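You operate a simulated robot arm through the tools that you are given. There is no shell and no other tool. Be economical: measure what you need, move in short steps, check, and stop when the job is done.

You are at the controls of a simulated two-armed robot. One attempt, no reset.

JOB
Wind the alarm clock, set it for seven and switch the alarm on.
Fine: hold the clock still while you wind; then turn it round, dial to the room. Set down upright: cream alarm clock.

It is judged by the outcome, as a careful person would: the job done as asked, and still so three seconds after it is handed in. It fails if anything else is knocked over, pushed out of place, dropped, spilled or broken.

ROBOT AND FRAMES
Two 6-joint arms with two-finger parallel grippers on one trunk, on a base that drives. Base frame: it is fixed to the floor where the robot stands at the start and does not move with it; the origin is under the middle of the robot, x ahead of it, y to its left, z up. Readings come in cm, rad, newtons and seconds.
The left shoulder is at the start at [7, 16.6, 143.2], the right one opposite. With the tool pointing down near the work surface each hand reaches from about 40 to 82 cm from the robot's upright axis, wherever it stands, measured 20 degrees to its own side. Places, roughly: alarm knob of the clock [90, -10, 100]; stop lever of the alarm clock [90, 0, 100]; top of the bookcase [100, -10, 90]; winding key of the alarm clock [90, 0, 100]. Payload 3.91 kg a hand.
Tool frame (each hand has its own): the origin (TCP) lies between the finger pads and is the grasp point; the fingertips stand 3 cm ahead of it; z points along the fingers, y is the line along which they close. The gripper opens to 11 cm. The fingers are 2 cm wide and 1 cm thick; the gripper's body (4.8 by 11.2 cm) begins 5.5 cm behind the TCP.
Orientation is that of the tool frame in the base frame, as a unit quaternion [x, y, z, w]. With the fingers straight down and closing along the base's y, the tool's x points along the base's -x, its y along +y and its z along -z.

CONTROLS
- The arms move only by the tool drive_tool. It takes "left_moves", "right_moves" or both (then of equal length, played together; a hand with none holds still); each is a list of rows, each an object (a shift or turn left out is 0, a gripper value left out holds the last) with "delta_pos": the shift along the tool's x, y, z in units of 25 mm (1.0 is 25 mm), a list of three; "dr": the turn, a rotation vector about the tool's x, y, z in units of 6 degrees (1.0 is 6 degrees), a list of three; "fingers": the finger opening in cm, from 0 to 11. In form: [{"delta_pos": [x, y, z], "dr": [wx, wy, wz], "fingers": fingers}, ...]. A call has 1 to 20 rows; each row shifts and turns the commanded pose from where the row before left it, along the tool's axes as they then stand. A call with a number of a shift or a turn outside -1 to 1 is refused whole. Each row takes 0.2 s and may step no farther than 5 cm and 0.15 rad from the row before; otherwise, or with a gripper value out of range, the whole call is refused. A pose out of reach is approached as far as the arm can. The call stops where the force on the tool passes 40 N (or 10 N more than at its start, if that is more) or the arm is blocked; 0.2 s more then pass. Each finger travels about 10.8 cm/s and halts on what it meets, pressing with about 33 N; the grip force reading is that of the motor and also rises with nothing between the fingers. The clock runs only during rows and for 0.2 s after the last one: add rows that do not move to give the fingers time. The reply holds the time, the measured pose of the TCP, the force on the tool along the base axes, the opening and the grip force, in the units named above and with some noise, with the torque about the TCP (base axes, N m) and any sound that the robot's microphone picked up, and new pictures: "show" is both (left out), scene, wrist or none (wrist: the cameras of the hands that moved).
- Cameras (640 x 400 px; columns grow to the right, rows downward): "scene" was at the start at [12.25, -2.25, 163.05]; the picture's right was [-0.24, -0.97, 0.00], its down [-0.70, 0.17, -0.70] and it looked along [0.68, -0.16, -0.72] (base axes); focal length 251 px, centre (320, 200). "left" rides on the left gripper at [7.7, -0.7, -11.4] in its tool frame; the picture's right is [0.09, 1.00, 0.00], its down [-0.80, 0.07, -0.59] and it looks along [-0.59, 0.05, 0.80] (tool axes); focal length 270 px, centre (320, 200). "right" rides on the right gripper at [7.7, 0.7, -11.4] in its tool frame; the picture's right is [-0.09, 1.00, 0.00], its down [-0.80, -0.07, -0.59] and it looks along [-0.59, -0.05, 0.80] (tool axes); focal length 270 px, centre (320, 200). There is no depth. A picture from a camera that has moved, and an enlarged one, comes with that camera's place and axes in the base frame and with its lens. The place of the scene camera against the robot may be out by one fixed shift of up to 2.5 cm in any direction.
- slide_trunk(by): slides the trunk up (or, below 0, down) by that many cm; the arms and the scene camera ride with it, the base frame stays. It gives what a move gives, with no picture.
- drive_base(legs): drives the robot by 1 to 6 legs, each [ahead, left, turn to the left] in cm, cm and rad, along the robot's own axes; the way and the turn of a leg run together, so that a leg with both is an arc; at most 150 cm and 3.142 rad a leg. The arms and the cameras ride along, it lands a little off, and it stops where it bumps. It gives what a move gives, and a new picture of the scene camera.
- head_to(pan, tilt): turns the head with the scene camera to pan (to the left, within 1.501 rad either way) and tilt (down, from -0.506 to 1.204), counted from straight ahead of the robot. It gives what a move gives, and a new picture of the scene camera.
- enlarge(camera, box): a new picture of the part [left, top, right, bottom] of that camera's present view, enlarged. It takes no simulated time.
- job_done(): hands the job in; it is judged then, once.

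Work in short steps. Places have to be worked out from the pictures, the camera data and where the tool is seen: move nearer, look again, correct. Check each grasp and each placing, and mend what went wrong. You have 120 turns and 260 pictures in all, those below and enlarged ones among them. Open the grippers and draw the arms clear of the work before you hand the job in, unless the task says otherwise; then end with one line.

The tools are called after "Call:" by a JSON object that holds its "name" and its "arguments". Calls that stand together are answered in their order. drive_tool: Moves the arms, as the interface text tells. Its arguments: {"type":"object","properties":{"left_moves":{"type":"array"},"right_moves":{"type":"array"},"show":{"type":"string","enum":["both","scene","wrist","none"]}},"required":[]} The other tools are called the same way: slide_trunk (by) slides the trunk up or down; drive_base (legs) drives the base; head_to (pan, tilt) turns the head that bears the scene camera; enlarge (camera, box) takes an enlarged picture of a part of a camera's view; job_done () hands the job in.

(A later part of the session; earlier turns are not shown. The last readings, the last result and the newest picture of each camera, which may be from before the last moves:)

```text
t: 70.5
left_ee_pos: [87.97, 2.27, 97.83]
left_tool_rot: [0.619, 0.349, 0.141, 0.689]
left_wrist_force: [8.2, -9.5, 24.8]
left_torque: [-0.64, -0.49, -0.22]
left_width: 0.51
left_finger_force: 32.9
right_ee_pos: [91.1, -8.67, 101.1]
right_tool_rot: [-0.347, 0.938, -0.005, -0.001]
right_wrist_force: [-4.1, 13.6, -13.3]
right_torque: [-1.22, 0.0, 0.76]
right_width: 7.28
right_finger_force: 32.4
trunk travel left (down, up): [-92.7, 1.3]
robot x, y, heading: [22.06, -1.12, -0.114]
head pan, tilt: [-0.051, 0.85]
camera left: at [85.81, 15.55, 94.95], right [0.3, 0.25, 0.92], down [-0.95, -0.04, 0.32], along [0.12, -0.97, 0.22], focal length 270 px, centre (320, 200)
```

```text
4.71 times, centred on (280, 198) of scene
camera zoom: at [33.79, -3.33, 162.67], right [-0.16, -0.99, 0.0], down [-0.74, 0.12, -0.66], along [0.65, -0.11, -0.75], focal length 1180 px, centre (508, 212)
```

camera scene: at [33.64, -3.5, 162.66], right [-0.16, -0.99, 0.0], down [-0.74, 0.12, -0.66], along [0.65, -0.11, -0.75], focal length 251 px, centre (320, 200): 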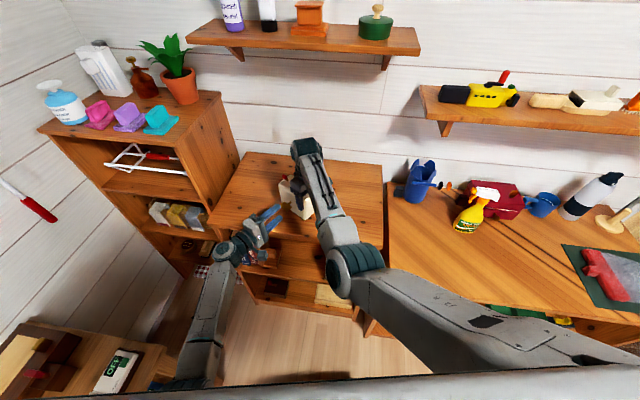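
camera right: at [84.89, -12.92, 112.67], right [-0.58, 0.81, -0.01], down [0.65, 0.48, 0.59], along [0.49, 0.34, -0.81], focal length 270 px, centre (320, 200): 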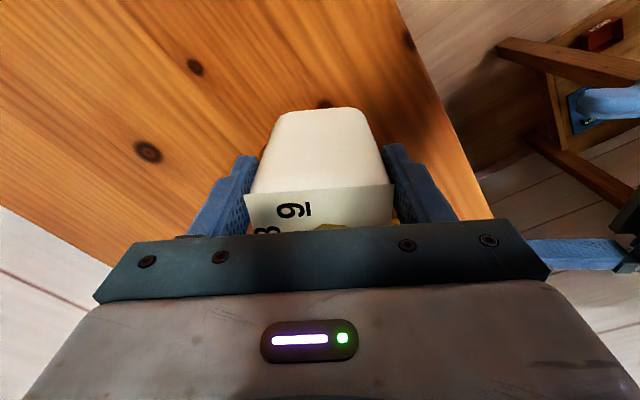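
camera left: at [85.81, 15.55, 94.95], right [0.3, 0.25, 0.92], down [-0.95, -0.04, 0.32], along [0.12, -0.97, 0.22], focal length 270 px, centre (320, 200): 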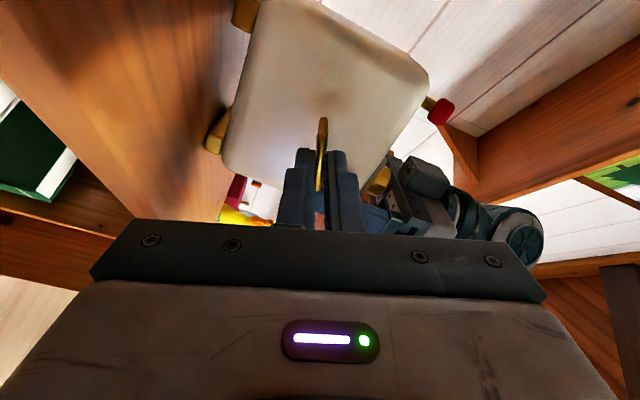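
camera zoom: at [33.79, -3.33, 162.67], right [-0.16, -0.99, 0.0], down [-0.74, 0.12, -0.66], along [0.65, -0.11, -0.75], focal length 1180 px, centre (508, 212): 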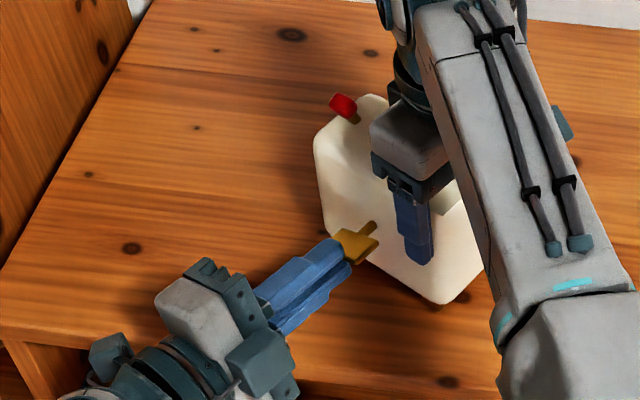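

Seated again nearly. Release the key, back off 4 cm and check the clock.

Call:
{"name": "drive_tool", "arguments": {"left_moves": [{"fingers": 2}, {"fingers": 4}, {"delta_pos": [0, 0, -0.5]}, {"delta_pos": [0, 0, -0.6]}, {"delta_pos": [0, 0, -0.6]}], "show": "wrist"}}

Call:
{"name": "enlarge", "arguments": {"camera": "scene", "box": [224, 155, 336, 240]}}

```text
t: 71.7
left_ee_pos: [85.1, 5.53, 97.64]
left_tool_rot: [0.621, 0.349, 0.141, 0.687]
left_wrist_force: [1.0, -0.3, -0.5]
left_torque: [0.0, -0.02, -0.01]
left_width: 4.01
left_finger_force: 0.0
right_ee_pos: [91.18, -8.77, 101.06]
right_tool_rot: [-0.347, 0.938, -0.006, -0.001]
right_wrist_force: [-0.6, -0.8, -0.3]
right_torque: [-0.2, 0.28, 0.06]
right_width: 7.27
right_finger_force: 32.9
trunk travel left (down, up): [-92.7, 1.3]
robot x, y, heading: [22.01, -1.22, -0.119]
head pan, tilt: [-0.051, 0.85]
camera left: at [82.87, 18.74, 94.81], right [0.31, 0.24, 0.92], down [-0.95, -0.04, 0.32], along [0.12, -0.97, 0.22], focal length 270 px, centre (320, 200)
```

left: 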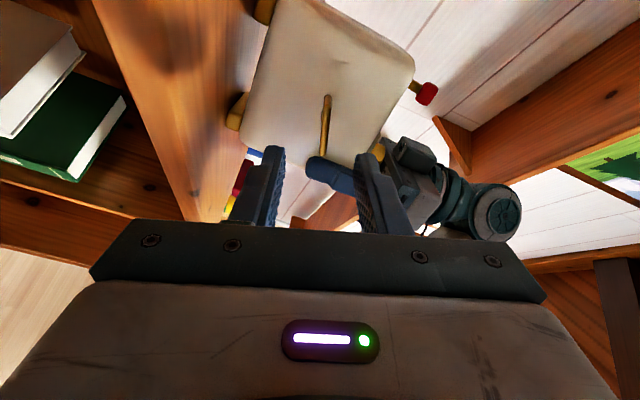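

```text
4.71 times, centred on (280, 198) of scene
camera zoom: at [33.91, -3.39, 162.63], right [-0.16, -0.99, 0.0], down [-0.74, 0.12, -0.66], along [0.65, -0.11, -0.75], focal length 1180 px, centre (508, 212)
```

zoom: 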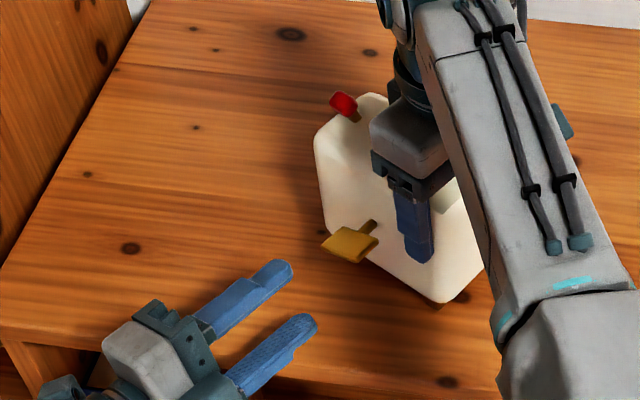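

Clock is steady, bow nearly horizontal again. Roll the left hand back for another stroke.

Call:
{"name": "drive_tool", "arguments": {"left_moves": [{"delta_pos": [0, 0, -0.6], "dr": [0, 0, -1]}, {"dr": [0, 0, -1]}, {"dr": [0, 0, -1]}, {"dr": [0, 0, -1]}, {"dr": [0, 0, -1]}, {"dr": [0, 0, -1]}, {"dr": [0, 0, -1]}, {"dr": [0, 0, -1]}, {"dr": [0, 0, -1]}, {"dr": [0, 0, -1]}, {"dr": [0, 0, -1]}, {"dr": [0, 0, -1]}, {"dr": [0, 0, -1]}, {"dr": [0, 0, -1]}, {"dr": [0, 0, -1]}, {"dr": [0, 0, -1]}, {"dr": [0, 0, -1]}, {"dr": [0, 0, -1]}, {"dr": [0, 0, -1]}, {"dr": [0, 0, -1]}], "show": "none"}}

Call:
{"name": "drive_tool", "arguments": {"left_moves": [{"dr": [0, 0, -1]}, {"dr": [0, 0, -1]}, {"dr": [0, 0, -1]}, {"dr": [0, 0, -1]}, {"dr": [0, 0, -1]}, {"dr": [0, 0, -1]}, {"dr": [0, 0, -1]}, {"dr": [0, 0, -1]}, {"dr": [0, 0, -1]}], "show": "wrist"}}

```text
t: 75.9
left_ee_pos: [84.16, 6.37, 97.77]
left_tool_rot: [0.007, 0.713, -0.525, 0.465]
left_wrist_force: [0.6, -0.9, -0.7]
left_torque: [-0.02, -0.01, 0.02]
left_width: 4.0
left_finger_force: 0.0
right_ee_pos: [91.09, -8.83, 101.12]
right_tool_rot: [-0.347, 0.938, -0.006, -0.001]
right_wrist_force: [0.7, -0.7, 5.1]
right_torque: [0.05, 0.16, -0.02]
right_width: 7.24
right_finger_force: 32.8
trunk travel left (down, up): [-92.7, 1.3]
robot x, y, heading: [21.92, -0.99, -0.107]
head pan, tilt: [-0.051, 0.85]
```

```text
t: 77.9
left_ee_pos: [84.03, 6.42, 97.63]
left_tool_rot: [0.318, -0.638, 0.679, -0.175]
left_wrist_force: [0.0, -0.5, -0.6]
left_torque: [0.01, 0.0, 0.01]
left_width: 3.99
left_finger_force: 0.1
right_ee_pos: [91.1, -8.81, 101.07]
right_tool_rot: [-0.347, 0.938, -0.006, -0.001]
right_wrist_force: [1.0, -0.4, 4.4]
right_torque: [0.02, 0.27, 0.0]
right_width: 7.24
right_finger_force: 33.7
trunk travel left (down, up): [-92.7, 1.3]
robot x, y, heading: [21.86, -1.21, -0.113]
head pan, tilt: [-0.051, 0.85]
camera left: at [70.93, 10.2, 100.09], right [-0.23, -0.18, -0.96], down [0.19, 0.96, -0.22], along [0.95, -0.23, -0.19], focal length 270 px, centre (320, 200)
```

left: 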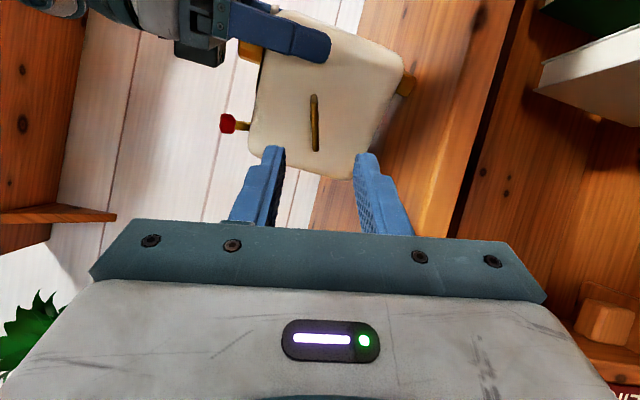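

Aligned with the bow again (shift −0.4 cm in tool y). Advance 6.5 cm and grip.

Call:
{"name": "drive_tool", "arguments": {"left_moves": [{"delta_pos": [0, -0.15, 0.5], "fingers": 5}, {"delta_pos": [0, 0, 0.6]}, {"delta_pos": [0, 0, 0.6]}, {"delta_pos": [0, 0, 0.6]}, {"delta_pos": [0, 0, 0.3]}, {"fingers": 3}, {"fingers": 1}, {"fingers": 0}, {"fingers": 0}], "show": "wrist"}}

```text
t: 79.9
left_ee_pos: [88.32, 1.7, 97.91]
left_tool_rot: [0.317, -0.639, 0.678, -0.176]
left_wrist_force: [1.5, -1.4, -2.6]
left_torque: [-0.06, -0.04, -0.1]
left_width: 0.51
left_finger_force: 32.3
right_ee_pos: [91.18, -8.69, 101.02]
right_tool_rot: [-0.347, 0.938, -0.005, -0.001]
right_wrist_force: [-3.2, 0.4, 6.8]
right_torque: [0.61, 0.64, 0.23]
right_width: 7.25
right_finger_force: 33.4
trunk travel left (down, up): [-92.7, 1.3]
robot x, y, heading: [22.13, -1.33, -0.113]
head pan, tilt: [-0.051, 0.85]
camera left: at [75.21, 5.36, 100.37], right [-0.23, -0.18, -0.96], down [0.19, 0.96, -0.22], along [0.95, -0.23, -0.19], focal length 270 px, centre (320, 200)
```

left: 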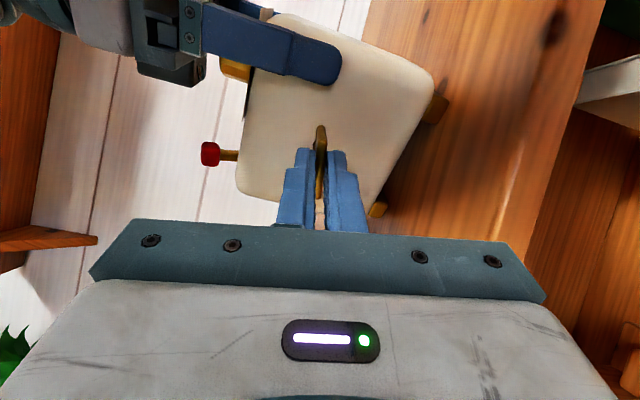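

Gripped cleanly with low forces. Wind 72°.

Call:
{"name": "drive_tool", "arguments": {"left_moves": [{"dr": [0, 0, 1]}, {"dr": [0, 0, 1]}, {"dr": [0, 0, 1]}, {"dr": [0, 0, 1]}, {"dr": [0, 0, 1]}, {"dr": [0, 0, 1]}, {"dr": [0, 0, 1]}, {"dr": [0, 0, 1]}, {"dr": [0, 0, 1]}, {"dr": [0, 0, 1]}, {"dr": [0, 0, 1]}, {"dr": [0, 0, 1]}], "show": "none"}}

```text
t: 82.5
left_ee_pos: [88.68, 1.52, 98.17]
left_tool_rot: [0.12, 0.702, -0.446, 0.542]
left_wrist_force: [-0.9, 3.3, 1.1]
left_torque: [-0.95, 0.87, -0.5]
left_width: 1.73
left_finger_force: 33.0
right_ee_pos: [91.3, -8.77, 101.11]
right_tool_rot: [-0.346, 0.938, -0.005, -0.002]
right_wrist_force: [0.1, -3.7, -3.8]
right_torque: [0.63, -0.81, 0.49]
right_width: 7.19
right_finger_force: 33.2
trunk travel left (down, up): [-92.7, 1.3]
robot x, y, heading: [21.63, -1.63, -0.115]
head pan, tilt: [-0.051, 0.85]
```

Axis torque rose to −1.3 Nm and the fingers were pried open to 1.7 cm: the key is resisting, perhaps fully wound. Look.

Call:
{"name": "enlarge", "arguments": {"camera": "left", "box": [160, 0, 480, 250]}}

Call:
{"name": "enlarge", "arguments": {"camera": "scene", "box": [224, 155, 336, 240]}}

```text
1.60 times, centred on (320, 125) of left
camera zoom: at [77.62, 7.41, 91.9], right [0.61, 0.54, -0.57], down [-0.04, 0.74, 0.67], along [0.79, -0.39, 0.47], focal length 432 px, centre (320, 320)
```

zoom: 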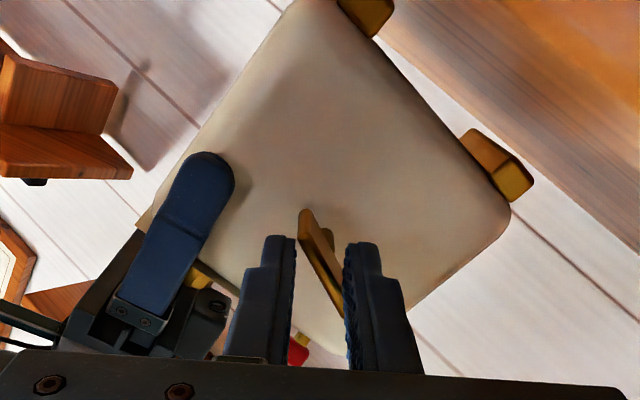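

```text
4.71 times, centred on (280, 198) of scene
camera zoom: at [34.0, -3.45, 162.62], right [-0.16, -0.99, 0.0], down [-0.74, 0.12, -0.66], along [0.65, -0.11, -0.75], focal length 1180 px, centre (508, 212)
```

zoom: 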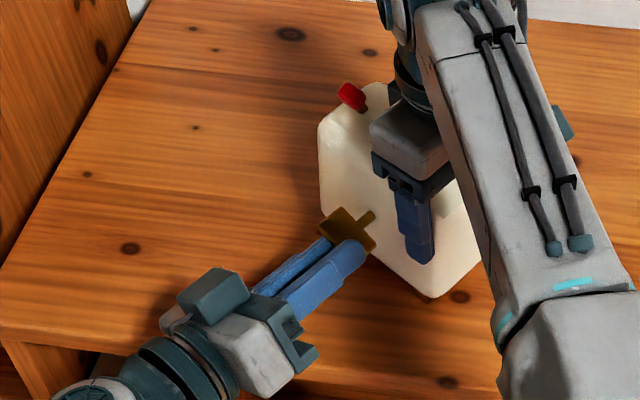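

The bow stalled at about 200° total while the hand twisted on around it: looks like the end stop. I'll open, roll back ~40°, regrip aligned, and test.

Call:
{"name": "drive_tool", "arguments": {"left_moves": [{"fingers": 3}, {"fingers": 5}, {"dr": [0, 0, -1]}, {"dr": [0, 0, -1]}, {"dr": [0, 0, -1]}, {"dr": [0, 0, -1]}, {"dr": [0, 0, -1]}, {"dr": [0, 0, -1]}], "show": "wrist"}}

Call:
{"name": "enlarge", "arguments": {"camera": "scene", "box": [224, 155, 336, 240]}}

```text
t: 84.3
left_ee_pos: [88.59, 1.57, 97.96]
left_tool_rot: [-0.105, 0.705, -0.592, 0.376]
left_wrist_force: [-0.2, -0.4, 0.7]
left_torque: [0.01, 0.02, -0.02]
left_width: 5.02
left_finger_force: 0.1
right_ee_pos: [91.36, -8.74, 101.02]
right_tool_rot: [-0.347, 0.938, -0.006, -0.002]
right_wrist_force: [0.4, 0.8, -4.2]
right_torque: [-0.11, 0.14, 0.02]
right_width: 7.19
right_finger_force: 33.0
trunk travel left (down, up): [-92.7, 1.3]
robot x, y, heading: [21.63, -1.0, -0.113]
head pan, tilt: [-0.051, 0.85]
camera left: at [75.41, 5.45, 95.6], right [0.23, 0.23, -0.95], down [0.19, 0.94, 0.27], along [0.95, -0.24, 0.18], focal length 270 px, centre (320, 200)
```

left: 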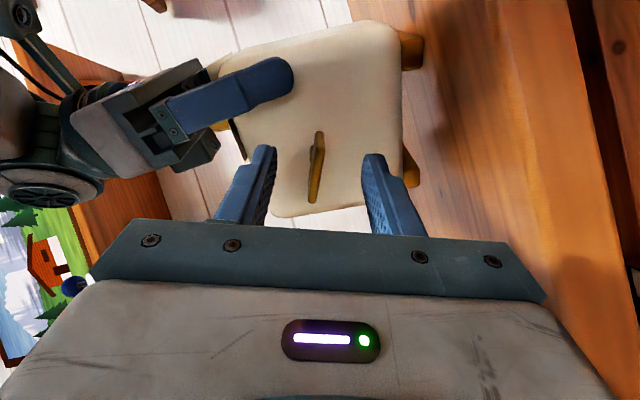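

```text
4.71 times, centred on (280, 198) of scene
camera zoom: at [34.02, -3.44, 162.62], right [-0.16, -0.99, 0.0], down [-0.74, 0.12, -0.66], along [0.65, -0.11, -0.75], focal length 1180 px, centre (508, 212)
```

zoom: 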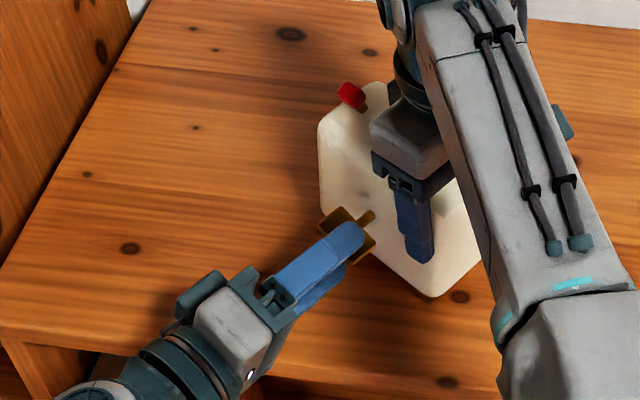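

The clock has tilted a little in the right grip (left end raised). Retract the left hand and lower the right hand gently to re-level the clock on its feet.

Call:
{"name": "drive_tool", "arguments": {"left_moves": [{"delta_pos": [0, 0, -0.6]}, {"delta_pos": [0, 0, -0.7]}, {"delta_pos": [0, 0, -0.7]}, {"delta_pos": [0, 0, 0]}, {}, {}], "right_moves": [{}, {}, {}, {"delta_pos": [0, 0, 0.06]}, {"delta_pos": [0, 0, 0.06]}, {"delta_pos": [0, 0, 0.06]}], "show": "wrist"}}

Call:
{"name": "enlarge", "arguments": {"camera": "scene", "box": [224, 155, 336, 240]}}

```text
t: 85.7
left_ee_pos: [85.1, 5.36, 98.15]
left_tool_rot: [-0.104, 0.705, -0.591, 0.378]
left_wrist_force: [0.4, 0.5, 0.1]
left_torque: [-0.02, -0.02, -0.01]
left_width: 5.01
left_finger_force: 0.0
right_ee_pos: [91.23, -8.89, 100.95]
right_tool_rot: [-0.346, 0.938, -0.007, 0.002]
right_wrist_force: [7.0, -4.4, 21.7]
right_torque: [0.18, -0.36, -0.1]
right_width: 7.21
right_finger_force: 33.3
trunk travel left (down, up): [-92.7, 1.3]
robot x, y, heading: [22.11, -0.98, -0.118]
head pan, tilt: [-0.051, 0.85]
camera right: at [84.91, -13.07, 112.29], right [-0.58, 0.81, -0.01], down [0.65, 0.47, 0.6], along [0.49, 0.34, -0.8], focal length 270 px, centre (320, 200)
camera left: at [71.96, 9.3, 95.75], right [0.24, 0.23, -0.94], down [0.19, 0.94, 0.27], along [0.95, -0.24, 0.18], focal length 270 px, centre (320, 200)
```

right: 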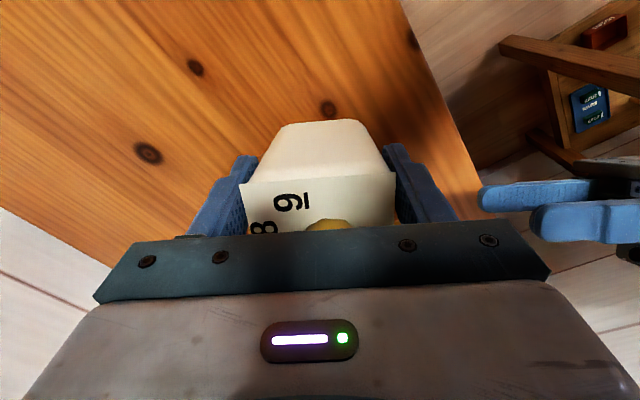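
left: 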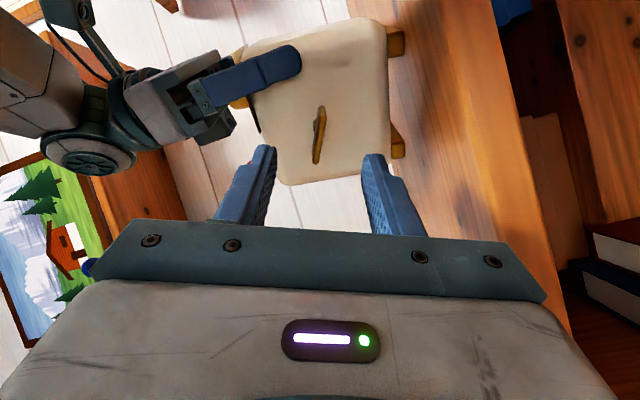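

```text
4.71 times, centred on (280, 198) of scene
camera zoom: at [33.68, -3.51, 162.7], right [-0.16, -0.99, 0.0], down [-0.74, 0.12, -0.66], along [0.65, -0.11, -0.75], focal length 1180 px, centre (508, 212)
```

zoom: 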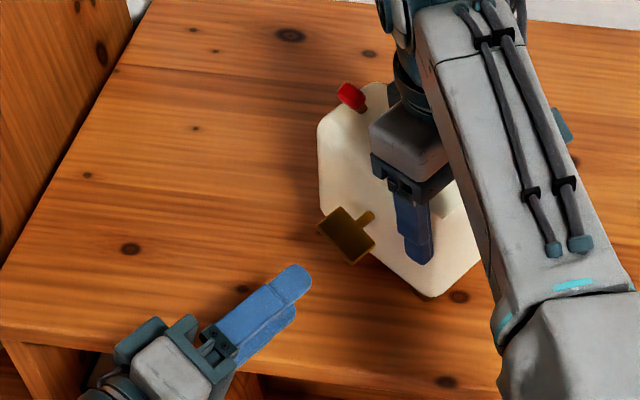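

Pressing alone doesn't level it. I'll grip the key again (it's a good handle) and bring the left end down with it, rotating with the clock.

Call:
{"name": "drive_tool", "arguments": {"left_moves": [{"delta_pos": [0, 0, 0.6], "dr": [0, 0, -1]}, {"delta_pos": [0, 0, 0.7]}, {"delta_pos": [0, 0, 0.7]}, {"fingers": 3}, {"fingers": 1}, {"fingers": 0}, {"fingers": 0}], "right_moves": [{"delta_pos": [0, 0, -0.1]}, {}, {}, {}, {}, {}, {}], "show": "none"}}

Call:
{"name": "enlarge", "arguments": {"camera": "left", "box": [160, 0, 480, 250]}}

```text
t: 87.3
left_ee_pos: [88.32, 1.75, 98.1]
left_tool_rot: [-0.14, 0.699, -0.61, 0.346]
left_wrist_force: [-4.6, -1.8, 10.7]
left_torque: [-0.15, -0.26, -0.41]
left_width: 0.5
left_finger_force: 33.0
right_ee_pos: [91.1, -8.72, 100.97]
right_tool_rot: [-0.346, 0.938, -0.006, 0.0]
right_wrist_force: [11.9, 3.9, 6.3]
right_torque: [-0.27, -0.49, -0.35]
right_width: 7.2
right_finger_force: 33.7
trunk travel left (down, up): [-92.7, 1.3]
robot x, y, heading: [22.0, -1.42, -0.113]
head pan, tilt: [-0.051, 0.85]
```

```text
1.60 times, centred on (320, 125) of left
camera zoom: at [75.0, 5.45, 96.52], right [0.16, 0.16, -0.97], down [0.2, 0.96, 0.19], along [0.97, -0.23, 0.12], focal length 432 px, centre (320, 320)
```

zoom: 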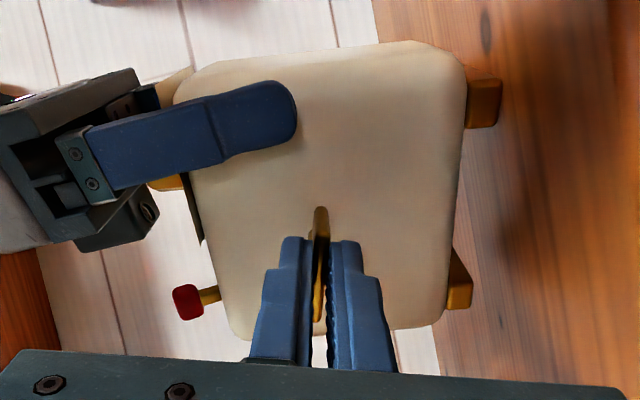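

The bow is parallel to the clock's base again, i.e. exactly 180° wound at a hard stop. Now rotate −18° while lowering 0.8 cm to level the clock.

Call:
{"name": "drive_tool", "arguments": {"left_moves": [{"delta_pos": [0.02, 0.05, 0], "dr": [0, 0, -0.5]}, {"delta_pos": [0.02, 0.05, 0], "dr": [0, 0, -0.5]}, {"delta_pos": [0.02, 0.05, 0], "dr": [0, 0, -0.5]}, {"delta_pos": [0.02, 0.05, 0], "dr": [0, 0, -0.5]}, {"delta_pos": [0.01, 0.05, 0], "dr": [0, 0, -0.5]}, {"delta_pos": [0, 0.05, 0], "dr": [0, 0, -0.5]}], "show": "none"}}

Call:
{"name": "enlarge", "arguments": {"camera": "scene", "box": [224, 155, 336, 240]}}

Call:
{"name": "enlarge", "arguments": {"camera": "left", "box": [160, 0, 480, 250]}}

```text
t: 88.2
left_ee_pos: [88.39, 1.66, 98.14]
left_tool_rot: [-0.201, 0.68, -0.642, 0.291]
left_wrist_force: [-4.8, 0.3, 10.3]
left_torque: [-0.21, -0.35, -0.11]
left_width: 0.51
left_finger_force: 33.1
right_ee_pos: [91.03, -8.8, 100.96]
right_tool_rot: [-0.346, 0.938, -0.006, 0.0]
right_wrist_force: [2.9, 7.3, 6.7]
right_torque: [0.39, 0.56, -0.47]
right_width: 7.19
right_finger_force: 32.8
trunk travel left (down, up): [-92.7, 1.3]
robot x, y, heading: [22.02, -1.01, -0.111]
head pan, tilt: [-0.051, 0.85]
stopped in row 4 (left hand): the force on the tool passed its limit (the readings are from after the stop); the commanded pose is now the measured one
```

```text
4.71 times, centred on (280, 198) of scene
camera zoom: at [33.56, -3.31, 162.64], right [-0.16, -0.99, 0.0], down [-0.74, 0.12, -0.66], along [0.65, -0.11, -0.75], focal length 1180 px, centre (508, 212)
```

zoom: 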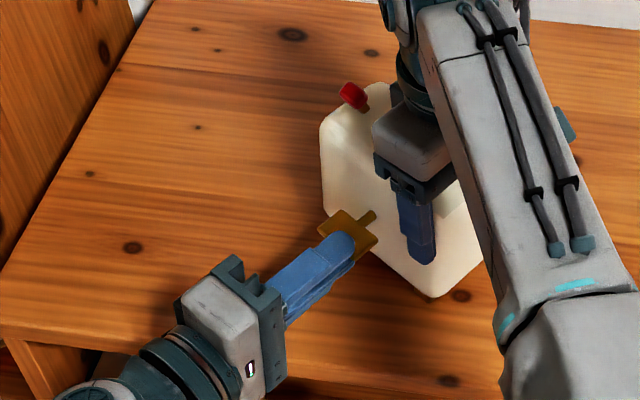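

```text
1.60 times, centred on (320, 125) of left
camera zoom: at [74.97, 5.26, 97.83], right [0.04, 0.04, -1.0], down [0.22, 0.98, 0.04], along [0.98, -0.22, 0.03], focal length 432 px, centre (320, 320)
```

zoom: 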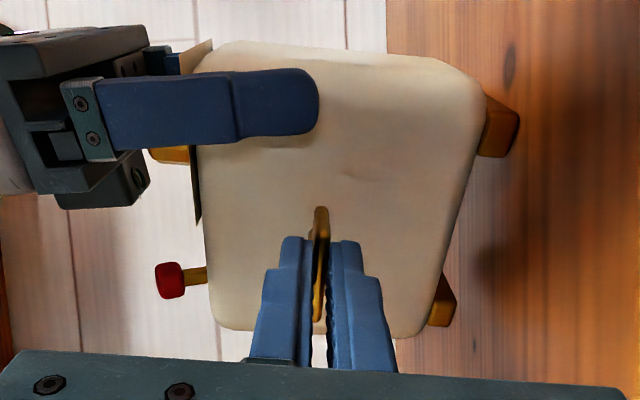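

The right grip resists levelling. I'll open the right fingers slightly (staying as a guard) while the left holds the key, then lower the left to seat the clock.

Call:
{"name": "drive_tool", "arguments": {"right_moves": [{"fingers": 7.6}, {"fingers": 8.2}, {}], "show": "none"}}

Call:
{"name": "enlarge", "arguments": {"camera": "scene", "box": [224, 155, 336, 240]}}

Call:
{"name": "enlarge", "arguments": {"camera": "left", "box": [160, 0, 480, 250]}}

```text
t: 89.0
left_ee_pos: [88.69, 1.69, 97.83]
left_tool_rot: [-0.204, 0.682, -0.64, 0.29]
left_wrist_force: [-1.0, 0.2, 2.0]
left_torque: [0.09, 0.04, -0.13]
left_width: 0.52
left_finger_force: 33.5
right_ee_pos: [91.18, -8.95, 100.72]
right_tool_rot: [-0.347, 0.938, -0.006, -0.002]
right_wrist_force: [0.3, 0.2, 0.6]
right_torque: [-0.03, 0.01, 0.02]
right_width: 8.21
right_finger_force: 0.1
trunk travel left (down, up): [-92.7, 1.3]
robot x, y, heading: [22.04, -1.34, -0.113]
head pan, tilt: [-0.051, 0.85]
```

```text
4.71 times, centred on (280, 198) of scene
camera zoom: at [33.98, -3.44, 162.62], right [-0.16, -0.99, 0.0], down [-0.74, 0.12, -0.66], along [0.65, -0.11, -0.75], focal length 1180 px, centre (508, 212)
```

zoom: 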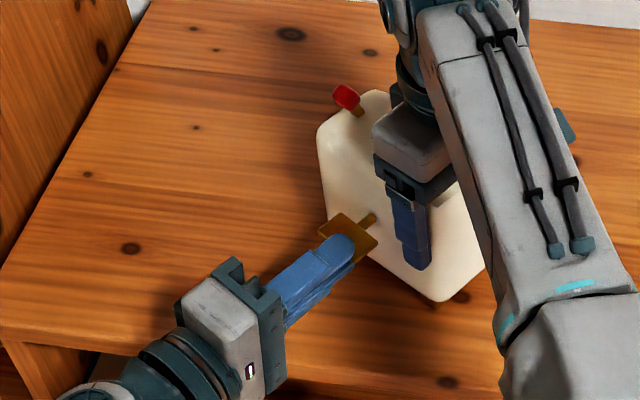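

```text
1.60 times, centred on (320, 125) of left
camera zoom: at [75.16, 5.2, 97.55], right [0.03, 0.04, -1.0], down [0.22, 0.98, 0.05], along [0.98, -0.22, 0.02], focal length 432 px, centre (320, 320)
```

zoom: 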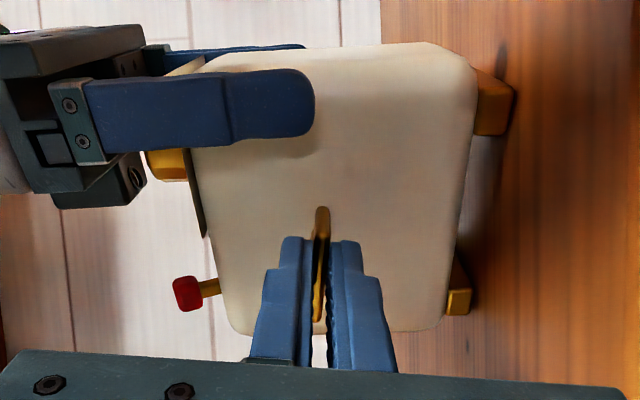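

It settled mostly. Rotate the left −7° more and lower a touch so both feet rest.

Call:
{"name": "drive_tool", "arguments": {"left_moves": [{"delta_pos": [0, 0.03, 0], "dr": [0, 0, -0.6]}, {"delta_pos": [0, 0.04, 0], "dr": [0, 0, -0.6]}, {"delta_pos": [0, 0.05, 0]}, {}], "show": "none"}}

Call:
{"name": "enlarge", "arguments": {"camera": "left", "box": [160, 0, 480, 250]}}

Call:
{"name": "enlarge", "arguments": {"camera": "scene", "box": [252, 165, 316, 215]}}

```text
t: 90.0
left_ee_pos: [88.51, 1.75, 97.76]
left_tool_rot: [-0.245, 0.666, -0.658, 0.251]
left_wrist_force: [1.2, 3.1, 5.1]
left_torque: [-0.15, -0.14, 0.17]
left_width: 0.48
left_finger_force: 33.1
right_ee_pos: [91.16, -8.77, 100.77]
right_tool_rot: [-0.347, 0.938, -0.006, -0.002]
right_wrist_force: [-0.3, 0.4, 0.5]
right_torque: [-0.02, 0.0, 0.02]
right_width: 8.21
right_finger_force: 0.0
trunk travel left (down, up): [-92.7, 1.3]
robot x, y, heading: [21.88, -1.82, -0.114]
head pan, tilt: [-0.051, 0.85]
```

```text
1.60 times, centred on (320, 125) of left
camera zoom: at [75.08, 5.28, 98.37], right [-0.06, -0.04, -1.0], down [0.21, 0.98, -0.06], along [0.97, -0.22, -0.05], focal length 432 px, centre (320, 320)
```

zoom: 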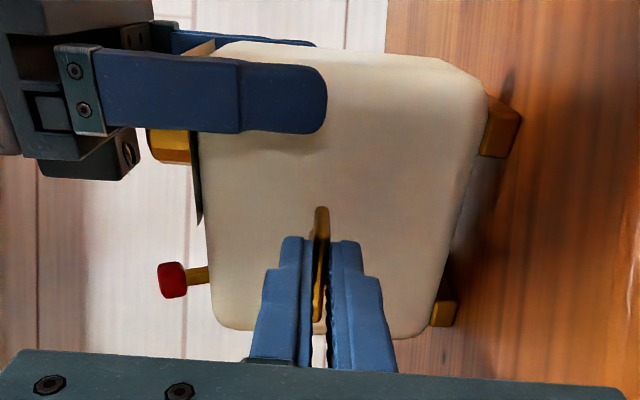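

```text
8.00 times, centred on (284, 190) of scene
camera zoom: at [33.85, -3.34, 162.64], right [-0.16, -0.99, 0.0], down [-0.74, 0.12, -0.66], along [0.65, -0.11, -0.75], focal length 2006 px, centre (608, 280)
```

zoom: 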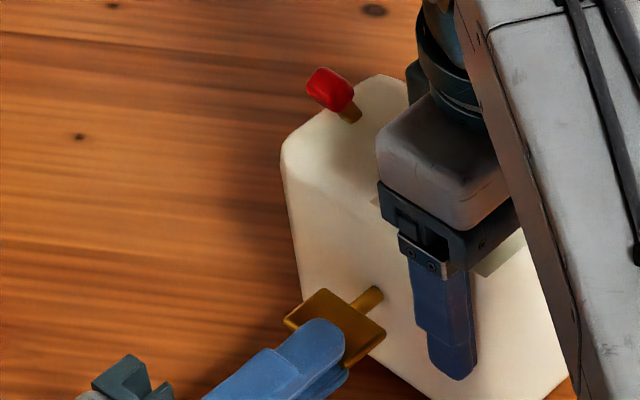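

Clock sits level now. Re-close the right hand, then nudge the key clockwise in small steps to make sure it's at its stop.

Call:
{"name": "drive_tool", "arguments": {"right_moves": [{"fingers": 7}, {"fingers": 6}, {"fingers": 5}, {"fingers": 5}, {}, {}, {}], "left_moves": [{}, {}, {}, {}, {"dr": [0, 0, 0.6]}, {"dr": [0, 0, 0.6]}, {}], "show": "none"}}

Call:
{"name": "enlarge", "arguments": {"camera": "left", "box": [160, 0, 480, 250]}}

```text
t: 91.6
left_ee_pos: [88.33, 1.83, 97.72]
left_tool_rot: [-0.203, 0.681, -0.64, 0.292]
left_wrist_force: [2.9, 7.7, 7.1]
left_torque: [-0.26, -0.26, 0.95]
left_width: 0.49
left_finger_force: 33.0
right_ee_pos: [91.05, -8.67, 100.82]
right_tool_rot: [-0.347, 0.938, -0.007, -0.001]
right_wrist_force: [-3.2, -3.6, 0.8]
right_torque: [0.26, 0.14, -0.45]
right_width: 7.17
right_finger_force: 32.6
trunk travel left (down, up): [-92.7, 1.3]
robot x, y, heading: [21.92, -1.2, -0.112]
head pan, tilt: [-0.051, 0.85]
```

```text
1.60 times, centred on (320, 125) of left
camera zoom: at [75.03, 5.29, 97.29], right [0.03, 0.04, -1.0], down [0.22, 0.98, 0.05], along [0.98, -0.22, 0.02], focal length 432 px, centre (320, 320)
```

zoom: 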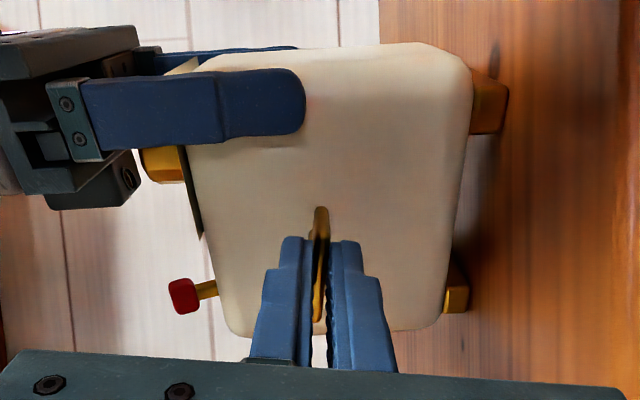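

No resistance yet. Continue in small steps.

Call:
{"name": "drive_tool", "arguments": {"left_moves": [{"dr": [0, 0, 0.5]}, {"dr": [0, 0, 0.5]}, {"dr": [0, 0, 0.5]}, {"dr": [0, 0, 0.5]}, {}], "show": "none"}}

Call:
{"name": "enlarge", "arguments": {"camera": "left", "box": [160, 0, 480, 250]}}

```text
t: 92.8
left_ee_pos: [88.65, 1.62, 97.46]
left_tool_rot: [-0.131, 0.699, -0.606, 0.356]
left_wrist_force: [6.0, 6.0, -11.5]
left_torque: [-0.02, 0.13, 0.82]
left_width: 0.48
left_finger_force: 33.1
right_ee_pos: [91.25, -8.78, 100.7]
right_tool_rot: [-0.346, 0.938, -0.006, 0.0]
right_wrist_force: [-6.0, -5.5, 12.9]
right_torque: [1.33, 0.81, -0.06]
right_width: 7.22
right_finger_force: 33.3
trunk travel left (down, up): [-92.7, 1.3]
robot x, y, heading: [21.83, -1.28, -0.11]
head pan, tilt: [-0.051, 0.85]
```

```text
1.60 times, centred on (320, 125) of left
camera zoom: at [75.32, 5.42, 95.64], right [0.18, 0.18, -0.97], down [0.2, 0.96, 0.21], along [0.96, -0.23, 0.14], focal length 432 px, centre (320, 320)
```

zoom: 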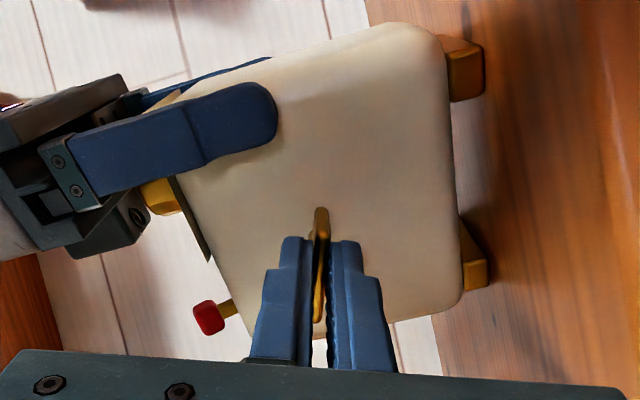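

Key passed 190° relative to the clock with only small torque. Keep going slowly.

Call:
{"name": "drive_tool", "arguments": {"left_moves": [{"delta_pos": [0, -0.03, 0], "dr": [0, 0, 0.5]}, {"dr": [0, 0, 0.5]}, {"dr": [0, 0, 0.5]}, {"dr": [0, 0, 0.5]}, {}], "show": "none"}}

Call:
{"name": "enlarge", "arguments": {"camera": "left", "box": [160, 0, 480, 250]}}

```text
t: 94.0
left_ee_pos: [88.6, 1.62, 97.48]
left_tool_rot: [-0.057, 0.709, -0.566, 0.417]
left_wrist_force: [-5.1, 9.8, -8.6]
left_torque: [-0.4, 0.6, 0.16]
left_width: 0.81
left_finger_force: 32.9
right_ee_pos: [91.44, -8.86, 100.87]
right_tool_rot: [-0.348, 0.938, -0.007, -0.001]
right_wrist_force: [5.4, -9.8, 8.4]
right_torque: [1.21, -0.23, -0.39]
right_width: 7.2
right_finger_force: 32.8
trunk travel left (down, up): [-92.7, 1.3]
robot x, y, heading: [22.27, -0.92, -0.112]
head pan, tilt: [-0.051, 0.85]
```

```text
1.60 times, centred on (320, 125) of left
camera zoom: at [75.76, 5.77, 94.17], right [0.33, 0.3, -0.89], down [0.16, 0.92, 0.37], along [0.93, -0.26, 0.26], focal length 432 px, centre (320, 320)
```

zoom: 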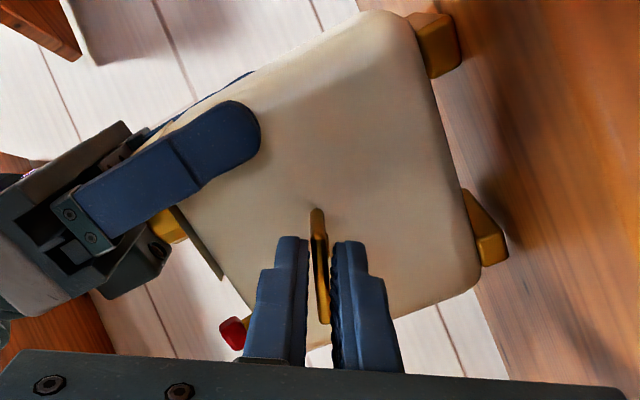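

Firm resistance again (−0.7 Nm) with the clock level: that's the stop at ~200°, so it's fully wound. Release the key and withdraw the left hand.

Call:
{"name": "drive_tool", "arguments": {"left_moves": [{"dr": [0, 0, -0.5]}, {"fingers": 2}, {"fingers": 4}, {"fingers": 5}, {"delta_pos": [0, 0, -0.5]}, {"delta_pos": [0, 0, -0.8]}, {"delta_pos": [0, 0, -1]}, {"delta_pos": [0, 0, -1]}], "show": "wrist"}}

Call:
{"name": "enlarge", "arguments": {"camera": "scene", "box": [240, 155, 336, 230]}}

```text
t: 95.8
left_ee_pos: [83.09, 8.21, 97.62]
left_tool_rot: [-0.075, 0.706, -0.578, 0.402]
left_wrist_force: [-1.1, 0.2, 0.3]
left_torque: [-0.01, 0.03, 0.02]
left_width: 5.0
left_finger_force: 0.1
right_ee_pos: [91.13, -8.86, 100.8]
right_tool_rot: [-0.348, 0.938, -0.006, -0.002]
right_wrist_force: [-2.8, -0.6, 1.2]
right_torque: [-0.04, 0.53, 0.04]
right_width: 7.18
right_finger_force: 33.2
trunk travel left (down, up): [-92.7, 1.3]
robot x, y, heading: [21.9, -1.11, -0.112]
head pan, tilt: [-0.051, 0.85]
camera left: at [70.1, 12.22, 94.69], right [0.3, 0.27, -0.92], down [0.17, 0.93, 0.33], along [0.94, -0.25, 0.23], focal length 270 px, centre (320, 200)
```

left: 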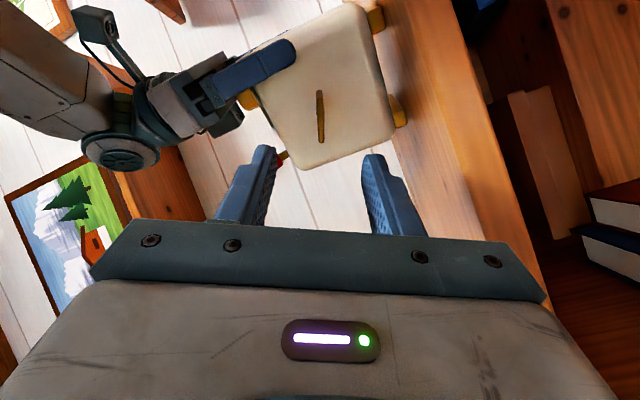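

```text
5.33 times, centred on (288, 192) of scene
camera zoom: at [33.87, -3.3, 162.63], right [-0.16, -0.99, 0.0], down [-0.74, 0.12, -0.66], along [0.65, -0.11, -0.75], focal length 1337 px, centre (491, 240)
```

zoom: 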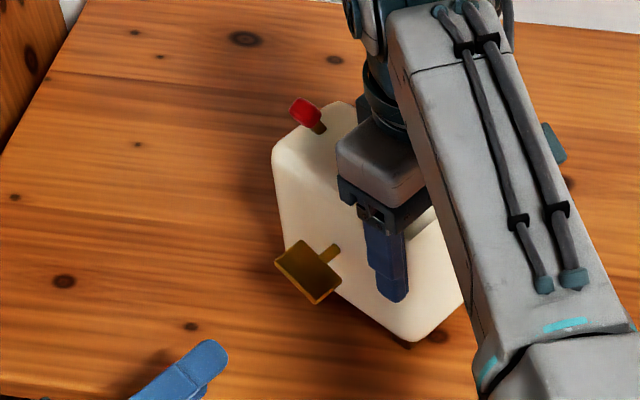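

Clock released from the key and steady. Now open the right hand and raise it straight up to view the knob and lever from above.

Call:
{"name": "drive_tool", "arguments": {"right_moves": [{"fingers": 8}, {"fingers": 10}, {"fingers": 11}, {"fingers": 11}, {"delta_pos": [0, 0, -0.6]}, {"delta_pos": [0.3, 0, -0.8]}, {"delta_pos": [0.5, 0, -0.8]}, {"delta_pos": [0.5, 0, -0.5]}, {"delta_pos": [0.6, 0, 0]}, {"delta_pos": [0.6, 0, 0]}], "left_moves": [{}, {}, {}, {}, {"delta_pos": [0, 0, -0.5]}, {"delta_pos": [0, 0, -0.5]}, {}, {}, {}, {}], "show": "both"}}

Call:
{"name": "enlarge", "arguments": {"camera": "scene", "box": [260, 165, 324, 215]}}

```text
t: 98.2
left_ee_pos: [81.56, 9.9, 97.48]
left_tool_rot: [-0.076, 0.707, -0.577, 0.403]
left_wrist_force: [-0.6, 0.0, -0.8]
left_torque: [0.02, 0.0, 0.01]
left_width: 5.01
left_finger_force: 0.1
right_ee_pos: [87.78, -14.88, 108.88]
right_tool_rot: [-0.337, 0.941, -0.025, 0.007]
right_wrist_force: [-0.8, -0.8, 0.8]
right_torque: [0.0, -0.01, 0.01]
right_width: 11.02
right_finger_force: 0.1
trunk travel left (down, up): [-92.7, 1.3]
robot x, y, heading: [21.89, -1.48, -0.115]
head pan, tilt: [-0.051, 0.85]
stopped in row 10 (right hand): the arm was blocked; the commanded pose is now the measured one
camera scene: at [33.97, -3.4, 162.62], right [-0.16, -0.99, 0.0], down [-0.74, 0.12, -0.66], along [0.65, -0.11, -0.75], focal length 251 px, centre (320, 200)
camera right: at [81.2, -18.69, 120.28], right [-0.56, 0.82, -0.05], down [0.65, 0.48, 0.6], along [0.51, 0.3, -0.8], focal length 270 px, centre (320, 200)
camera left: at [68.63, 13.85, 94.62], right [0.3, 0.27, -0.92], down [0.17, 0.93, 0.33], along [0.94, -0.25, 0.23], focal length 270 px, centre (320, 200)
```

scene: 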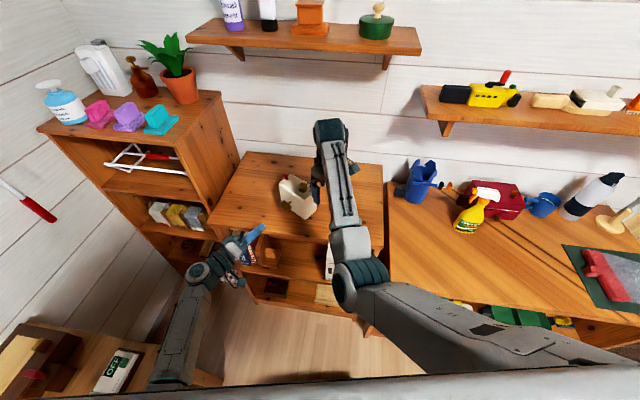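
right: 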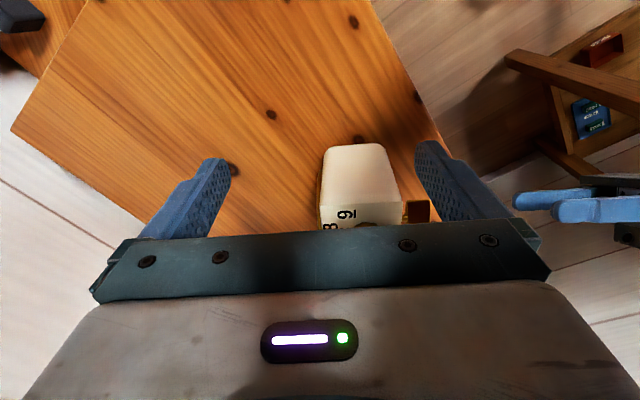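
left: 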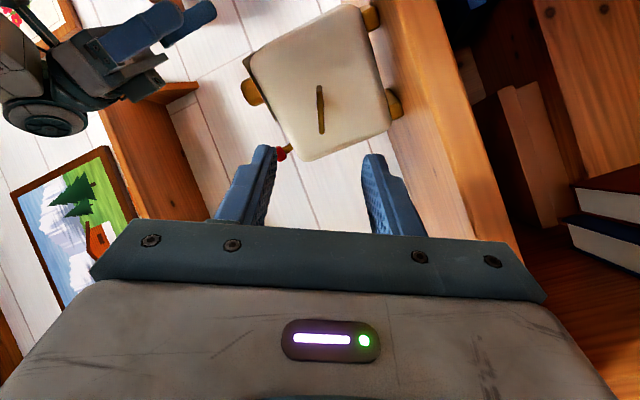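

```text
8.00 times, centred on (292, 190) of scene
camera zoom: at [33.97, -3.4, 162.62], right [-0.16, -0.99, 0.0], down [-0.74, 0.12, -0.66], along [0.65, -0.11, -0.75], focal length 2006 px, centre (544, 280)
```

zoom: 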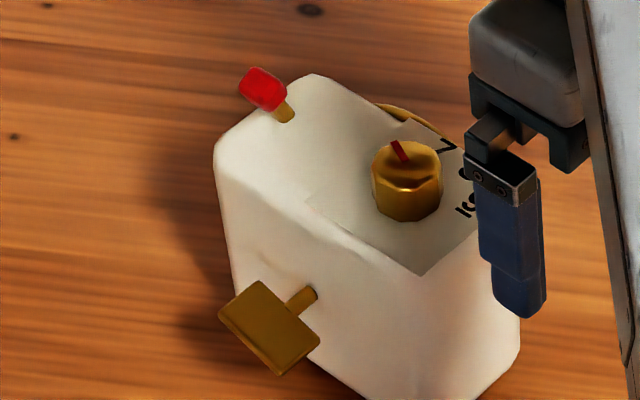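

The clock stands well, alarm mark points near 6; numbers run 6→9 clockwise at ~40° spacing. I'll level the right tool and hover over the knob (~[92.5, −8.3]).

Call:
{"name": "drive_tool", "arguments": {"right_moves": [{"dr": [-0.49, 0, 0], "fingers": 7}, {"delta_pos": [-0.8, 0.2, 0]}, {"delta_pos": [-0.8, 0.2, 0]}, {"delta_pos": [-0.8, 0.2, 0]}, {"delta_pos": [-0.7, 0.24, 0]}], "show": "wrist"}}

Call:
{"name": "enlarge", "arguments": {"camera": "scene", "box": [260, 165, 324, 215]}}

```text
t: 99.4
left_ee_pos: [81.66, 9.96, 97.48]
left_tool_rot: [-0.076, 0.707, -0.576, 0.403]
left_wrist_force: [-0.1, -0.2, -0.1]
left_torque: [-0.01, 0.01, -0.01]
left_width: 4.98
left_finger_force: 0.0
right_ee_pos: [92.35, -7.91, 108.86]
right_tool_rot: [-0.339, 0.941, 0.002, -0.002]
right_wrist_force: [-0.1, -0.3, -1.1]
right_torque: [0.01, -0.03, -0.04]
right_width: 7.01
right_finger_force: 0.1
trunk travel left (down, up): [-92.7, 1.3]
robot x, y, heading: [21.72, -1.51, -0.113]
head pan, tilt: [-0.051, 0.85]
camera right: at [86.13, -12.28, 120.24], right [-0.57, 0.82, 0.01], down [0.66, 0.45, 0.59], along [0.49, 0.34, -0.81], focal length 270 px, centre (320, 200)
```

right: 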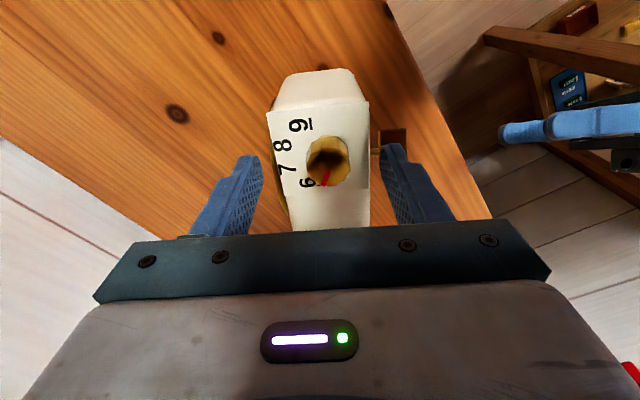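

```text
8.00 times, centred on (292, 190) of scene
camera zoom: at [34.0, -3.35, 162.62], right [-0.16, -0.99, 0.0], down [-0.74, 0.12, -0.66], along [0.65, -0.11, -0.75], focal length 2006 px, centre (544, 280)
```

zoom: 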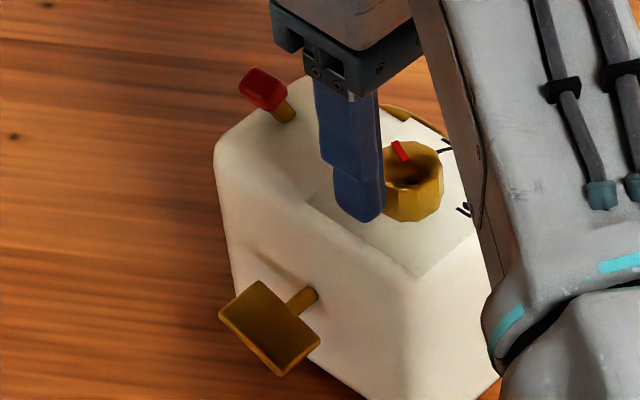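

Excellent view of the knob. Enlarge it for mark and numbers.

Call:
{"name": "enlarge", "arguments": {"camera": "right", "box": [252, 80, 396, 240]}}

```text
2.50 times, centred on (324, 160) of right
camera zoom: at [86.13, -12.28, 120.24], right [-0.57, 0.82, 0.01], down [0.66, 0.45, 0.59], along [0.49, 0.34, -0.81], focal length 676 px, centre (310, 300)
```

zoom: 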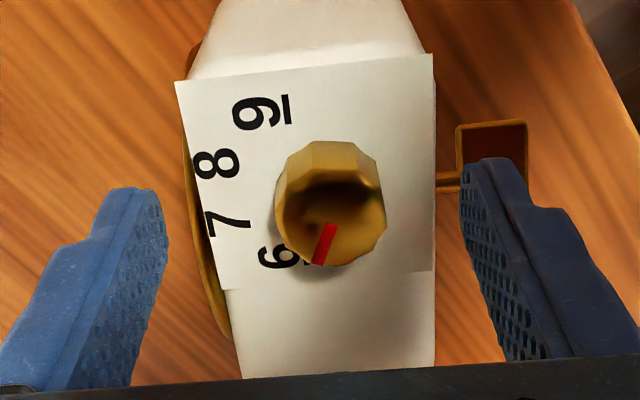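

From the picture: mark sits ~16° short of 6 and ~52° from 7, needing a clockwise turn. Shift onto the knob's axis, then look before lowering.

Call:
{"name": "drive_tool", "arguments": {"right_moves": [{"delta_pos": [-0.4, 0.09, 0], "fingers": 6}, {"delta_pos": [-0.4, 0.09, 0], "fingers": 5.5}, {"delta_pos": [0, 0, 0.5]}], "show": "wrist"}}

Call:
{"name": "enlarge", "arguments": {"camera": "scene", "box": [260, 165, 324, 215]}}

```text
t: 100.2
left_ee_pos: [81.53, 9.81, 97.64]
left_tool_rot: [-0.075, 0.707, -0.577, 0.403]
left_wrist_force: [0.2, -0.3, 0.3]
left_torque: [0.0, 0.03, 0.01]
left_width: 5.03
left_finger_force: 0.0
right_ee_pos: [94.02, -6.56, 107.65]
right_tool_rot: [-0.34, 0.941, 0.003, 0.0]
right_wrist_force: [-0.6, 0.0, 0.0]
right_torque: [-0.05, 0.0, 0.02]
right_width: 5.49
right_finger_force: 0.1
right hand out of reach, approached as far as the arm can: row 2
trunk travel left (down, up): [-92.7, 1.3]
robot x, y, heading: [22.24, -1.5, -0.111]
head pan, tilt: [-0.051, 0.85]
camera right: at [87.77, -10.91, 119.0], right [-0.57, 0.82, 0.01], down [0.66, 0.45, 0.59], along [0.49, 0.34, -0.8], focal length 270 px, centre (320, 200)
```

right: 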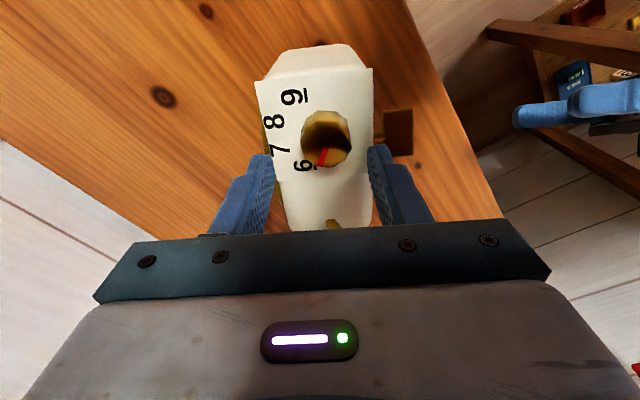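

```text
8.00 times, centred on (292, 190) of scene
camera zoom: at [33.94, -3.44, 162.63], right [-0.16, -0.99, 0.0], down [-0.74, 0.12, -0.66], along [0.65, -0.11, -0.75], focal length 2006 px, centre (544, 280)
```

zoom: 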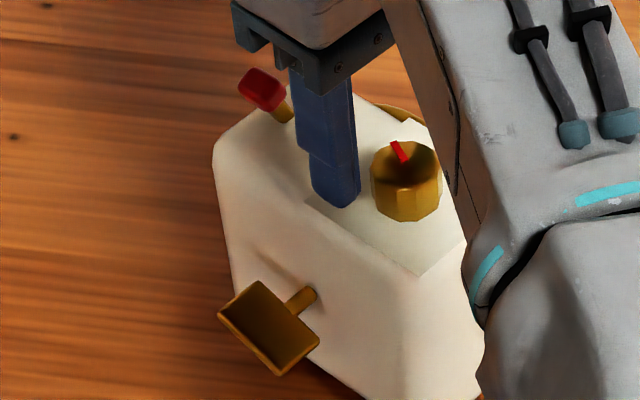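

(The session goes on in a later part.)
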